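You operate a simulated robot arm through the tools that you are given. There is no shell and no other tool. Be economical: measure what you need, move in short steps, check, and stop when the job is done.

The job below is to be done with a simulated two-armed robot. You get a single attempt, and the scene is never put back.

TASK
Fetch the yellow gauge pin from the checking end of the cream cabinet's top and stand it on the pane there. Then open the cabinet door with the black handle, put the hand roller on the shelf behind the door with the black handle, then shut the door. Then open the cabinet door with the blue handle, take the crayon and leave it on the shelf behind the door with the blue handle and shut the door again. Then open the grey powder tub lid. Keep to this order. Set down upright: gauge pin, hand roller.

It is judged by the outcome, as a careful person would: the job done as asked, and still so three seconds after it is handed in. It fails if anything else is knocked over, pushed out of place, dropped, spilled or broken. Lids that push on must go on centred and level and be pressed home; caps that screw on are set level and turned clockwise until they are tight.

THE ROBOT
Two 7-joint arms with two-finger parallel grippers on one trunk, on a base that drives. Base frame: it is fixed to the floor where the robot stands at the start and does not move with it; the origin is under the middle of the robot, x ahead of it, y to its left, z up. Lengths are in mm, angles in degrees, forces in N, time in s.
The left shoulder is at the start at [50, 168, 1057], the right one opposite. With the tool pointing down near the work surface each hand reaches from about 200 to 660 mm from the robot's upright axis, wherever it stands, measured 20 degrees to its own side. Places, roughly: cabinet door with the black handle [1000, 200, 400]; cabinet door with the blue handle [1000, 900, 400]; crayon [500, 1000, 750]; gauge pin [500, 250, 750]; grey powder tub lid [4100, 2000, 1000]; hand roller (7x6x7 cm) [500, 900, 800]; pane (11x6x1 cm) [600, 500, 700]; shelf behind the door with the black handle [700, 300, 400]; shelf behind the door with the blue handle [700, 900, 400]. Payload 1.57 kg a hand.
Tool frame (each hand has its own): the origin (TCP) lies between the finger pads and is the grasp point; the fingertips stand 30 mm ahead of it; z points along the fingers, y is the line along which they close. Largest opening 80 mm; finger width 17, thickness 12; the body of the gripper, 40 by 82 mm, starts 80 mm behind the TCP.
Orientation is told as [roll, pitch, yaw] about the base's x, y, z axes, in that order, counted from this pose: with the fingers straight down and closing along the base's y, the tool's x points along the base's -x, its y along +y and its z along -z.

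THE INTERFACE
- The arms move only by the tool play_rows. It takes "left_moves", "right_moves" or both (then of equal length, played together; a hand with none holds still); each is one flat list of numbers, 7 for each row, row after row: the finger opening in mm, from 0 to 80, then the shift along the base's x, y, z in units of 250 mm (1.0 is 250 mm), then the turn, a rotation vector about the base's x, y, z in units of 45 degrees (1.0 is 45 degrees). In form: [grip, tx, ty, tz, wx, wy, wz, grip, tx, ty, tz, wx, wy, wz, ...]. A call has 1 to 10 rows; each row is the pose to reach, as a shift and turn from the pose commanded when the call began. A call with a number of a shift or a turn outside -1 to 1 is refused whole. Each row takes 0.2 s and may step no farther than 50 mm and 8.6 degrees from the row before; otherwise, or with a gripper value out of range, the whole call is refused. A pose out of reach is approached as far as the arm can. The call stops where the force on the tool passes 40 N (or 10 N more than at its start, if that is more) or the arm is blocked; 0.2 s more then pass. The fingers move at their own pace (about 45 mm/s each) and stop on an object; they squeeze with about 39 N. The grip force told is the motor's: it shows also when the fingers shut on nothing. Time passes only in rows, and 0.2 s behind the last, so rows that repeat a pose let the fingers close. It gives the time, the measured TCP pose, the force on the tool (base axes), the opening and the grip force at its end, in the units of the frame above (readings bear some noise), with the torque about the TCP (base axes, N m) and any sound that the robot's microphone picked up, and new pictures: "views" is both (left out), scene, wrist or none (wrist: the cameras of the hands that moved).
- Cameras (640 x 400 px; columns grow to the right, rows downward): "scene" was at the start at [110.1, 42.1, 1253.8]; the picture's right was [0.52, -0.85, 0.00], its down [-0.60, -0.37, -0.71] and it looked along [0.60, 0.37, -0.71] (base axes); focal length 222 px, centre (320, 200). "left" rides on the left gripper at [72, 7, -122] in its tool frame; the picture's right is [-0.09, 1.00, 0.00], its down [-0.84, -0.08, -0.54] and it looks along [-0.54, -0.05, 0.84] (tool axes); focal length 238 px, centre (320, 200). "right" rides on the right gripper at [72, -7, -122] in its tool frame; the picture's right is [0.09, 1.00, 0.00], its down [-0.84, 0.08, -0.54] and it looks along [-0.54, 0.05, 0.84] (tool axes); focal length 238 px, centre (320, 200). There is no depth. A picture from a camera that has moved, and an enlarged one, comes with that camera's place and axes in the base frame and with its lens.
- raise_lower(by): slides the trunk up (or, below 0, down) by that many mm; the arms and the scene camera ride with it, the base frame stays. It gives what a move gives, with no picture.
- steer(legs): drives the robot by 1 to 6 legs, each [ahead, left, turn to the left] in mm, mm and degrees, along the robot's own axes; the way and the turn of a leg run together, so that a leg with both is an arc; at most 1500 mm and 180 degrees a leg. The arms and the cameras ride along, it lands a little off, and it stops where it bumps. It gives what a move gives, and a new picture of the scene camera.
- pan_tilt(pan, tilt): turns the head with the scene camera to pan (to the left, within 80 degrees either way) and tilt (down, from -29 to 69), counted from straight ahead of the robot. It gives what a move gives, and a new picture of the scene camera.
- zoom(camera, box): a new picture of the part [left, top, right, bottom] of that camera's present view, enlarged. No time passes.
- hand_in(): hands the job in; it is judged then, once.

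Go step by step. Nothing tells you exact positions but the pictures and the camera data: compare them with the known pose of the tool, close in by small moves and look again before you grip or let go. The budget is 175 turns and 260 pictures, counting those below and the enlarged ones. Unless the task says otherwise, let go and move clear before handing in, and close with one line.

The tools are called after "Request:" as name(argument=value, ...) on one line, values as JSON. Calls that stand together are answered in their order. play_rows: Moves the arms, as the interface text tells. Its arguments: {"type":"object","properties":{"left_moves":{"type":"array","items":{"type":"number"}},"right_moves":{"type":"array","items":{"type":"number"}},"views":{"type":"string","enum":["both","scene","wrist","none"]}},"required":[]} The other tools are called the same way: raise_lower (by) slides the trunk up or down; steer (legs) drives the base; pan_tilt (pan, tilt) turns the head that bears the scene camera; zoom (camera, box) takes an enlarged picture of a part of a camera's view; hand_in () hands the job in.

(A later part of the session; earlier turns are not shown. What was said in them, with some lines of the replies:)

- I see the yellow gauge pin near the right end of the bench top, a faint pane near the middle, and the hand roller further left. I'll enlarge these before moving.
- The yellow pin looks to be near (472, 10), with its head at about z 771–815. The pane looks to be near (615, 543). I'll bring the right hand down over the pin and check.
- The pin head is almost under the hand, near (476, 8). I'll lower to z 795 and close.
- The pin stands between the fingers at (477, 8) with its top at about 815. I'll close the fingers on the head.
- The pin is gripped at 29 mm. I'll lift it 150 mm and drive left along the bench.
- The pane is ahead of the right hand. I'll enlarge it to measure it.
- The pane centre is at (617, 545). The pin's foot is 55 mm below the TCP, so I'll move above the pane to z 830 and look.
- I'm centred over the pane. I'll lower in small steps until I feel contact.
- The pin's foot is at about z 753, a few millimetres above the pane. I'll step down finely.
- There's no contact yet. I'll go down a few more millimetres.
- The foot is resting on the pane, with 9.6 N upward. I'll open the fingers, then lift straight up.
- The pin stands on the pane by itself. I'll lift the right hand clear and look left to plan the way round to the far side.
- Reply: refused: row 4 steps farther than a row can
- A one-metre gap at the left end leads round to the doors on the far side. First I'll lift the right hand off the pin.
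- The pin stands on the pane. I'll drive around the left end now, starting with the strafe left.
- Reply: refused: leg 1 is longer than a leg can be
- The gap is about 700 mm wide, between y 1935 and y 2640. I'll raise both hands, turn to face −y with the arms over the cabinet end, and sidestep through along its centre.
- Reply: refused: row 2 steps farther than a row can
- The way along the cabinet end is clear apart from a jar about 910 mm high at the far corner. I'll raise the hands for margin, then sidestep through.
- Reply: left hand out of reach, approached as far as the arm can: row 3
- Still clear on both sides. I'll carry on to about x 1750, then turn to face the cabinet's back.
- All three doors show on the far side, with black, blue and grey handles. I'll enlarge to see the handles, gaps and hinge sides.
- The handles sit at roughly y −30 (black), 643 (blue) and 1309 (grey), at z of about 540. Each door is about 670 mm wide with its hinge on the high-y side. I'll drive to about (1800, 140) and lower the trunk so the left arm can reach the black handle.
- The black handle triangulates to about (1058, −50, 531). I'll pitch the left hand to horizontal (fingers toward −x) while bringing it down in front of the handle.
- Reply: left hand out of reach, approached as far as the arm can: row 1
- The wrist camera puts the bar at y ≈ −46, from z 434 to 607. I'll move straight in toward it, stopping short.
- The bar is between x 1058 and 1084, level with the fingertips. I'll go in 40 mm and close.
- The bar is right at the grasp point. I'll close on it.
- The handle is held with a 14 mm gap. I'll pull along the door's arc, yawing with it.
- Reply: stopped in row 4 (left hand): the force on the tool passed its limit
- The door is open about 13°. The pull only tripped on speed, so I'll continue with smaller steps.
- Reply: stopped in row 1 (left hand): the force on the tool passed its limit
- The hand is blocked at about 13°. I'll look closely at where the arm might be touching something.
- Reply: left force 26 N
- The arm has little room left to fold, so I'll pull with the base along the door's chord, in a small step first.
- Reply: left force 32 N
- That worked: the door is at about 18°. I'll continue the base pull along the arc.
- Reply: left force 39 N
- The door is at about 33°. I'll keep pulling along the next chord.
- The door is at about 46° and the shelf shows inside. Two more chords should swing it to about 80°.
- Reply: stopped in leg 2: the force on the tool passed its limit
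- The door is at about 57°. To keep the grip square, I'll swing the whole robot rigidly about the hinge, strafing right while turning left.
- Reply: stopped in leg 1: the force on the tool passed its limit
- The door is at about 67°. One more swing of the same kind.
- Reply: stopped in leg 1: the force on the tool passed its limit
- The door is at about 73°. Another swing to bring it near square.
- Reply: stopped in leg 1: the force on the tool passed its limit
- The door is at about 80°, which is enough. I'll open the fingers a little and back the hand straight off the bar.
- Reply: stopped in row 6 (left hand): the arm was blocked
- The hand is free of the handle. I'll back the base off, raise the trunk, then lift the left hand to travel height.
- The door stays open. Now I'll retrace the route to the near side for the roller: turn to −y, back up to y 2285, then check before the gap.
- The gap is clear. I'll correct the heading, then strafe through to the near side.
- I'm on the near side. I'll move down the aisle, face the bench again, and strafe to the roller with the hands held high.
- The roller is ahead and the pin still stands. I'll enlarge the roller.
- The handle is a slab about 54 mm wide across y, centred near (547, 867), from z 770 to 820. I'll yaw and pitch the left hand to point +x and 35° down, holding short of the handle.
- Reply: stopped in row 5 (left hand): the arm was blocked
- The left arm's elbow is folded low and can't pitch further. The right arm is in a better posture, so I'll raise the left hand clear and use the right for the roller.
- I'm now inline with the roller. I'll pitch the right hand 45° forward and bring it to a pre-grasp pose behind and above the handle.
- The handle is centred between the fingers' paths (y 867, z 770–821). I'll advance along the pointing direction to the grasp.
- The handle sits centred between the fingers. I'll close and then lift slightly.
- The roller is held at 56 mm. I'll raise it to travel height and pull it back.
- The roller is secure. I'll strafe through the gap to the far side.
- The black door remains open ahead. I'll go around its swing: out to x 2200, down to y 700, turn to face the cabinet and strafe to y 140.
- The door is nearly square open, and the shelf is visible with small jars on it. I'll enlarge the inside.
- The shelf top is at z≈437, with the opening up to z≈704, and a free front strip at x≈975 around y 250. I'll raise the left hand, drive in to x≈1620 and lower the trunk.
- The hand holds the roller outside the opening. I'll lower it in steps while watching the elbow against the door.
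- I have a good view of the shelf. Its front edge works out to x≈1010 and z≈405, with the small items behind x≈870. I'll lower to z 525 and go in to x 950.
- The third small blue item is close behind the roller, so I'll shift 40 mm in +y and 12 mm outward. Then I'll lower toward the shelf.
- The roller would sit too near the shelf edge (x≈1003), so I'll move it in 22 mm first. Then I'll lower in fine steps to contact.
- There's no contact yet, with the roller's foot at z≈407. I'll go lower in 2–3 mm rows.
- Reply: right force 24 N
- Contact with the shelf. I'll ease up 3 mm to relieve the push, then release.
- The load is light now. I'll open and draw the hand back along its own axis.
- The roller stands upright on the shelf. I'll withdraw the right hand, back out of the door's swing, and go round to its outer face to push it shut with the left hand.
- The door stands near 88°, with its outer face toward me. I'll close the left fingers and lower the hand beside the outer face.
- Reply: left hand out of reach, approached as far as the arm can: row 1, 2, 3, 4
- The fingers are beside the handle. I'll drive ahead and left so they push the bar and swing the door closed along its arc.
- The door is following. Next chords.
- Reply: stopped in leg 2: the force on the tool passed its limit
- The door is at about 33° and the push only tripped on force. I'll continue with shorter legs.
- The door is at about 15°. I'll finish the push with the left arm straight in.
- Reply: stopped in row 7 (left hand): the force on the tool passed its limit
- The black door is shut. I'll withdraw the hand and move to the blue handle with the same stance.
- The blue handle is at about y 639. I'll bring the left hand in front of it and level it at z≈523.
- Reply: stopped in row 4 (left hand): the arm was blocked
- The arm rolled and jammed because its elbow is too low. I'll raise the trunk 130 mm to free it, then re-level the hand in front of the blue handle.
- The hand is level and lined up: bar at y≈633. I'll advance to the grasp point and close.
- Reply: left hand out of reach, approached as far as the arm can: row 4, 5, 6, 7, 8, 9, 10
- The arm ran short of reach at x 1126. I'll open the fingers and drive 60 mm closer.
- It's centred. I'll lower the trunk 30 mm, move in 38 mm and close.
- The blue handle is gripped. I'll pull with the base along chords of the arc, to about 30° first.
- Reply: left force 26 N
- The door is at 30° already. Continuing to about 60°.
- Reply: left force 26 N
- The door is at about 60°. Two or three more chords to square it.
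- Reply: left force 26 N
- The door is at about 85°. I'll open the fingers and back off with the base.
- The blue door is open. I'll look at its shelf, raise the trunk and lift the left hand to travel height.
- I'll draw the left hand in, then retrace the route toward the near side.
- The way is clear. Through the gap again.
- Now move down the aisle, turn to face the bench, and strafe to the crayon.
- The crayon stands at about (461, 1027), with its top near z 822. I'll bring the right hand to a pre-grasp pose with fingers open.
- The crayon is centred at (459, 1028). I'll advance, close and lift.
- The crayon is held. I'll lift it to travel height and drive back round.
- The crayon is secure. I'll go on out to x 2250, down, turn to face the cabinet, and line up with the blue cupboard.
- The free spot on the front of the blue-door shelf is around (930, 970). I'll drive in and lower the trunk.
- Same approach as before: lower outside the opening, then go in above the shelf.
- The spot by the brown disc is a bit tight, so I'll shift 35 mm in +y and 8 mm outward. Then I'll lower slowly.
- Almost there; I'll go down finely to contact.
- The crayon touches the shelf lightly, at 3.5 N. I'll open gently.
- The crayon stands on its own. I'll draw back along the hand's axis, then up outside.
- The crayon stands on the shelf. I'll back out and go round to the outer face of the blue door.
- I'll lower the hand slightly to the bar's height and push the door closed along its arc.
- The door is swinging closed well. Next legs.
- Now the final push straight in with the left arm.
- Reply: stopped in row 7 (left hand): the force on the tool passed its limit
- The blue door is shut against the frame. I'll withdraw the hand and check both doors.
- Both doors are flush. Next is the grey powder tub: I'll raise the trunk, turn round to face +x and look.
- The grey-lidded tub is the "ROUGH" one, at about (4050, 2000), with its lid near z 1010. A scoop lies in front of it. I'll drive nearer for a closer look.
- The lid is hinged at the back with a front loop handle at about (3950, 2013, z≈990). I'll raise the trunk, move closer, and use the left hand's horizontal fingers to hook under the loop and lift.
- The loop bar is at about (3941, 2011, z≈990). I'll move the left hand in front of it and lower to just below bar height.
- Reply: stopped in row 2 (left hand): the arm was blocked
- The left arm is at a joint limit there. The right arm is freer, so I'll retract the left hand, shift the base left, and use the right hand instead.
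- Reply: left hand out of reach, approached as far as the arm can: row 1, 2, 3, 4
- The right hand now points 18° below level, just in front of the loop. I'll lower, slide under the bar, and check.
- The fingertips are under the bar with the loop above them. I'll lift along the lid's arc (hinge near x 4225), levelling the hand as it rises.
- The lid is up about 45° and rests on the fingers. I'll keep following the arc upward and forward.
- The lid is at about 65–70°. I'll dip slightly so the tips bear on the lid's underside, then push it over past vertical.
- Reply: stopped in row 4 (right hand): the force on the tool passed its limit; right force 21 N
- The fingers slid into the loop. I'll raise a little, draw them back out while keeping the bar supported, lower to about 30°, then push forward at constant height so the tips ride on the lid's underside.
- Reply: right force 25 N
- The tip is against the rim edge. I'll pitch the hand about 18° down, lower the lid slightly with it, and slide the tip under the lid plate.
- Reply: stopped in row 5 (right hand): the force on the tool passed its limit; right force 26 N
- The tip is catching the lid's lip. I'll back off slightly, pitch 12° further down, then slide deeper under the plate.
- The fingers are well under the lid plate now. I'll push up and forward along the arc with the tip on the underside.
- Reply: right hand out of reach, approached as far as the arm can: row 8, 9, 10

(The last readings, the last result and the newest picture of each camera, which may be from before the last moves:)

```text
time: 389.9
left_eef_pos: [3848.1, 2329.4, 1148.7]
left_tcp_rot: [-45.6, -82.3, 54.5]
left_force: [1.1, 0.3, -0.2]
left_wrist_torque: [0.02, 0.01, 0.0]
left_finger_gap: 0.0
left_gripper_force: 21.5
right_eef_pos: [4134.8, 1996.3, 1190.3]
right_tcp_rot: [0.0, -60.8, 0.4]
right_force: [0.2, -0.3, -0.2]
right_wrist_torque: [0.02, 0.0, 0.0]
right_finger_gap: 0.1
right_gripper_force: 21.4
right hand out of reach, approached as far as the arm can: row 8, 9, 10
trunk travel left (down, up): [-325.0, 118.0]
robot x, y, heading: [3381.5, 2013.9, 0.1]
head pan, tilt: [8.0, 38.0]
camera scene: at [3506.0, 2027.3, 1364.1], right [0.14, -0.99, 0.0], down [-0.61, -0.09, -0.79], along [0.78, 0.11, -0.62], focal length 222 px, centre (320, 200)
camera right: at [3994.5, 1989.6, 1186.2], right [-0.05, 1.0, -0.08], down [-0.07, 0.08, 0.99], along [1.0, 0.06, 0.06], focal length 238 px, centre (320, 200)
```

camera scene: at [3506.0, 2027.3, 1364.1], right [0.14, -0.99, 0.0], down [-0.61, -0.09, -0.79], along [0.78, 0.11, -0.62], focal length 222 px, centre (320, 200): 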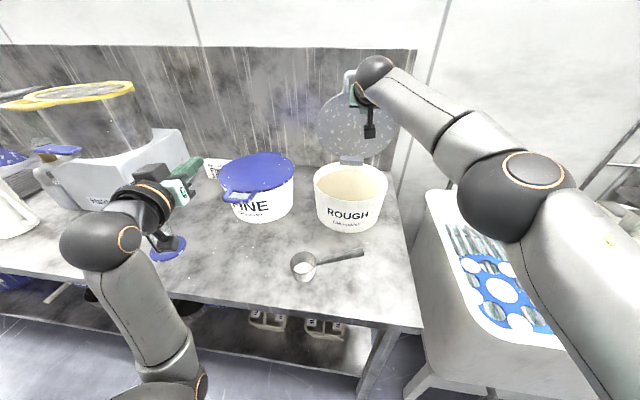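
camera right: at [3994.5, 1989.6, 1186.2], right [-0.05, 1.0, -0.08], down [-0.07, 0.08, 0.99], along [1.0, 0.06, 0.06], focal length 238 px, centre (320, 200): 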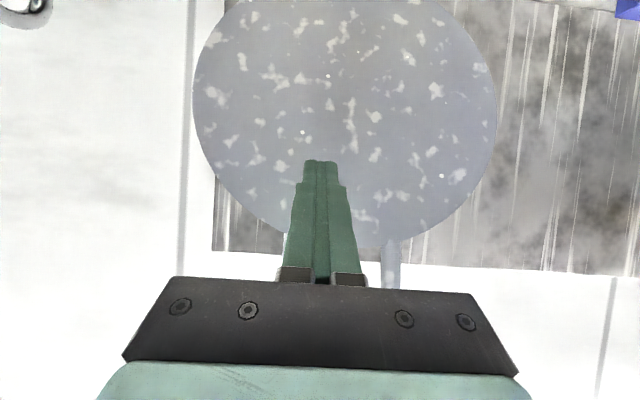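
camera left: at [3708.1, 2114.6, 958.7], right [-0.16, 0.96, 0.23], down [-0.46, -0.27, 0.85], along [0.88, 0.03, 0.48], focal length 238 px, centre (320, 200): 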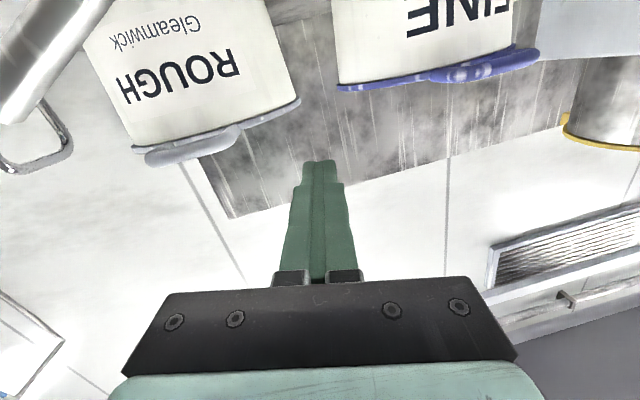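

The lid is at about 75–80° and the arm is near full reach. I'll ease the base forward 50 mm to push it past vertical.

Request:
steer(legs=[[50, 0, 0]])

Request:
zoom(camera="scene", box=[270, 40, 430, 250])

```text
time: 390.8
left_eef_pos: [3898.0, 2329.6, 1148.4]
left_tcp_rot: [-45.1, -82.3, 54.1]
left_force: [-0.6, 0.1, -1.0]
left_wrist_torque: [0.0, -0.04, -0.02]
left_finger_gap: 0.2
left_gripper_force: 21.1
right_eef_pos: [4184.9, 1995.4, 1189.0]
right_tcp_rot: [0.0, -60.8, 0.2]
right_force: [0.8, -0.1, 0.6]
right_wrist_torque: [-0.01, 0.01, 0.01]
right_finger_gap: 0.0
right_gripper_force: 21.1
trunk travel left (down, up): [-325.0, 118.0]
robot x, y, heading: [3429.1, 2014.8, 0.1]
head pan, tilt: [8.0, 38.0]
camera scene: at [3555.7, 2027.2, 1364.0], right [0.14, -0.99, 0.0], down [-0.61, -0.09, -0.79], along [0.78, 0.11, -0.62], focal length 222 px, centre (320, 200)
```

scene: 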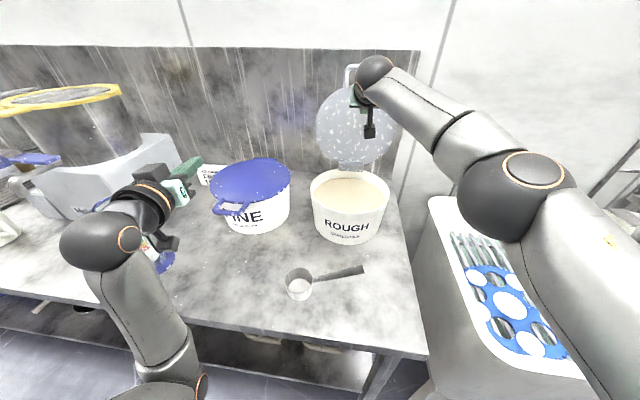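

```text
1.90 times, centred on (350, 145) of scene
camera zoom: at [3555.7, 2027.2, 1364.0], right [0.14, -0.99, 0.0], down [-0.61, -0.09, -0.79], along [0.78, 0.11, -0.62], focal length 422 px, centre (263, 305)
```

zoom: 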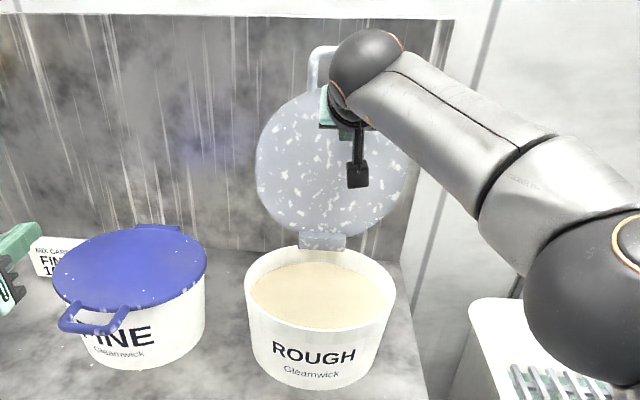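

The lid is close to vertical with no load on the hand. A further 35 mm should take it past.

Request:
steer(legs=[[35, 0, 0]])

Request:
zoom(camera="right", box=[0, 0, 640, 400])

```text
time: 391.7
left_eef_pos: [3918.6, 2328.6, 1148.5]
left_tcp_rot: [-45.9, -82.3, 54.8]
left_force: [0.0, -0.1, -0.2]
left_wrist_torque: [-0.01, -0.01, -0.02]
left_finger_gap: 0.1
left_gripper_force: 21.5
right_eef_pos: [4201.1, 1996.4, 1192.4]
right_tcp_rot: [-0.1, -60.1, -0.1]
right_force: [-15.3, -3.8, 2.6]
right_wrist_torque: [0.08, 0.03, -0.11]
right_finger_gap: 0.0
right_gripper_force: 21.2
trunk travel left (down, up): [-325.0, 118.0]
robot x, y, heading: [3452.9, 2014.3, 0.1]
head pan, tilt: [8.0, 38.0]
stopped in leg 1: the force on the tool passed its limit (the readings are from after the stop); the commanded pose is now the measured one
camera scene: at [3575.7, 2026.4, 1364.4], right [0.14, -0.99, 0.0], down [-0.61, -0.09, -0.79], along [0.78, 0.11, -0.61], focal length 222 px, centre (320, 200)
```

scene: 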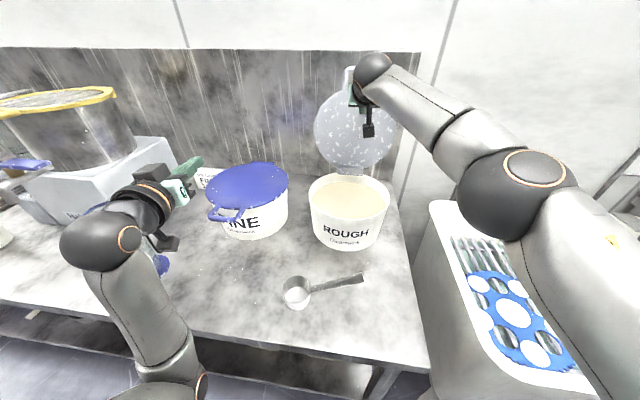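

```text
1.00 times, centred on (320, 200) of right
camera zoom: at [4060.3, 1990.7, 1191.2], right [-0.04, 1.0, -0.08], down [-0.05, 0.08, 1.0], along [1.0, 0.05, 0.05], focal length 238 px, centre (320, 200)
```

zoom: 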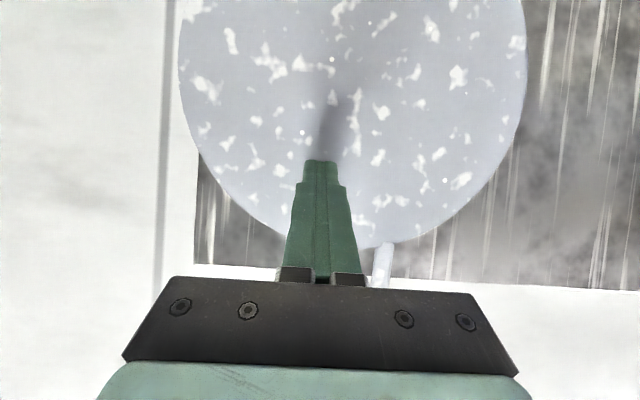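

The tip met firm resistance, so the lid is at its stop. I'll back off and see whether it stays open.

Request:
steer(legs=[[-60, 0, 0]])

Request:
zoom(camera="scene", box=[270, 40, 430, 250])

Request:
zoom(camera="right", box=[0, 0, 640, 400])

```text
time: 392.6
left_eef_pos: [3861.4, 2329.9, 1149.9]
left_tcp_rot: [-45.2, -82.3, 54.2]
left_force: [0.0, 0.2, -0.7]
left_wrist_torque: [0.04, 0.01, 0.03]
left_finger_gap: 0.0
left_gripper_force: 21.3
right_eef_pos: [4144.1, 1998.7, 1190.0]
right_tcp_rot: [0.0, -60.1, 0.1]
right_force: [-0.6, -0.3, -0.3]
right_wrist_torque: [0.04, 0.01, 0.02]
right_finger_gap: 0.0
right_gripper_force: 21.1
trunk travel left (down, up): [-325.0, 118.0]
robot x, y, heading: [3391.4, 2016.5, 0.3]
head pan, tilt: [8.0, 38.0]
camera scene: at [3519.2, 2027.0, 1364.2], right [0.14, -0.99, 0.0], down [-0.61, -0.09, -0.79], along [0.78, 0.11, -0.61], focal length 222 px, centre (320, 200)
```

scene: 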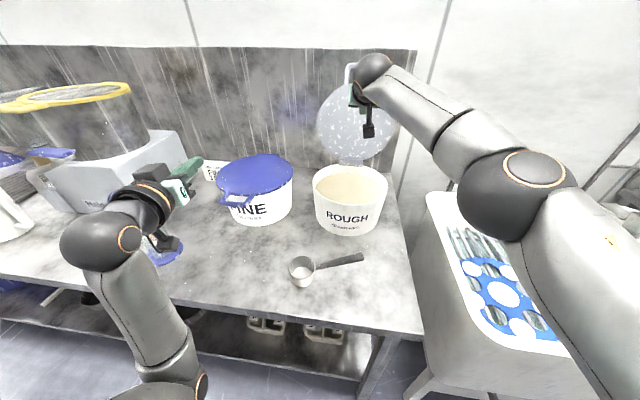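

```text
1.90 times, centred on (350, 145) of scene
camera zoom: at [3519.2, 2027.0, 1364.2], right [0.14, -0.99, 0.0], down [-0.61, -0.09, -0.79], along [0.78, 0.11, -0.61], focal length 422 px, centre (263, 305)
```

zoom: 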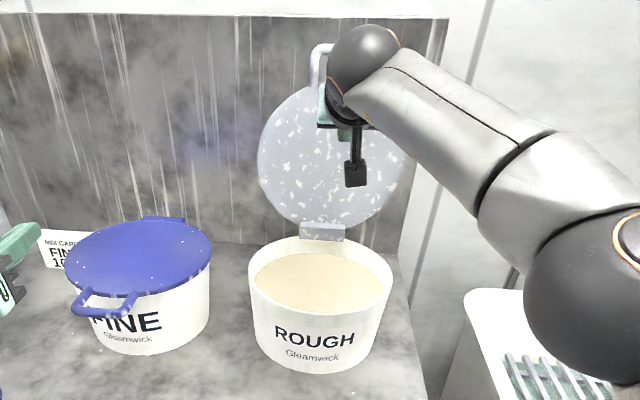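

```text
1.00 times, centred on (320, 200) of right
camera zoom: at [4004.0, 1991.1, 1189.3], right [-0.05, 1.0, -0.08], down [-0.05, 0.08, 1.0], along [1.0, 0.05, 0.05], focal length 238 px, centre (320, 200)
```

zoom: 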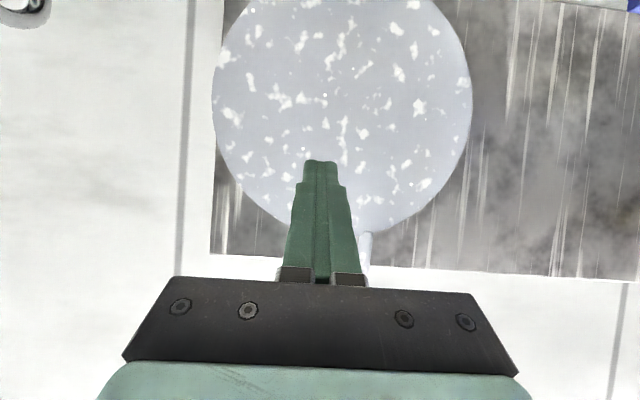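

The lid stays open on its own. I'll back well clear and take a last look.

Request:
steer(legs=[[-400, 0, 0]])

Request:
zoom(camera="scene", box=[230, 80, 420, 240])

```text
time: 395.2
left_eef_pos: [3451.8, 2329.4, 1150.4]
left_tcp_rot: [-45.2, -82.4, 54.1]
left_force: [-0.4, -0.3, -0.3]
left_wrist_torque: [-0.04, 0.0, 0.0]
left_finger_gap: 0.2
left_gripper_force: 20.8
right_eef_pos: [3733.1, 1995.9, 1190.7]
right_tcp_rot: [-0.1, -60.0, 0.1]
right_force: [0.7, -0.7, -0.1]
right_wrist_torque: [0.01, -0.04, 0.0]
right_finger_gap: 0.0
right_gripper_force: 21.1
trunk travel left (down, up): [-325.0, 118.0]
robot x, y, heading: [2981.5, 2012.7, -0.0]
head pan, tilt: [8.0, 38.0]
camera scene: at [3108.7, 2026.5, 1364.2], right [0.14, -0.99, 0.0], down [-0.61, -0.09, -0.79], along [0.78, 0.11, -0.62], focal length 222 px, centre (320, 200)
```

scene: 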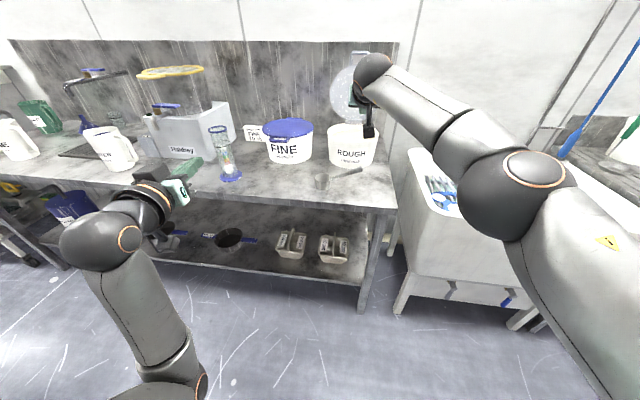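

```text
2.50 times, centred on (325, 160) of scene
camera zoom: at [3108.7, 2026.5, 1364.2], right [0.14, -0.99, 0.0], down [-0.61, -0.09, -0.79], along [0.78, 0.11, -0.62], focal length 554 px, centre (308, 300)
```

zoom: 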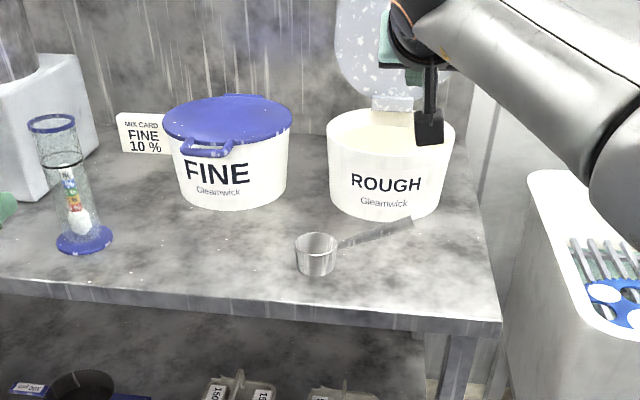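

The tub lid stands open, both cabinet doors are shut, the scoop and tubs look undisturbed, and both hands are clear. I'll hand the job in.

Request:
hand_in()

```text
The job is handed in.
```

The job is done and handed in: the pin stands on the pane, the roller is upright behind the black-handled door and the crayon behind the blue-handled one, both doors are shut, and the grey powder tub lid is open.
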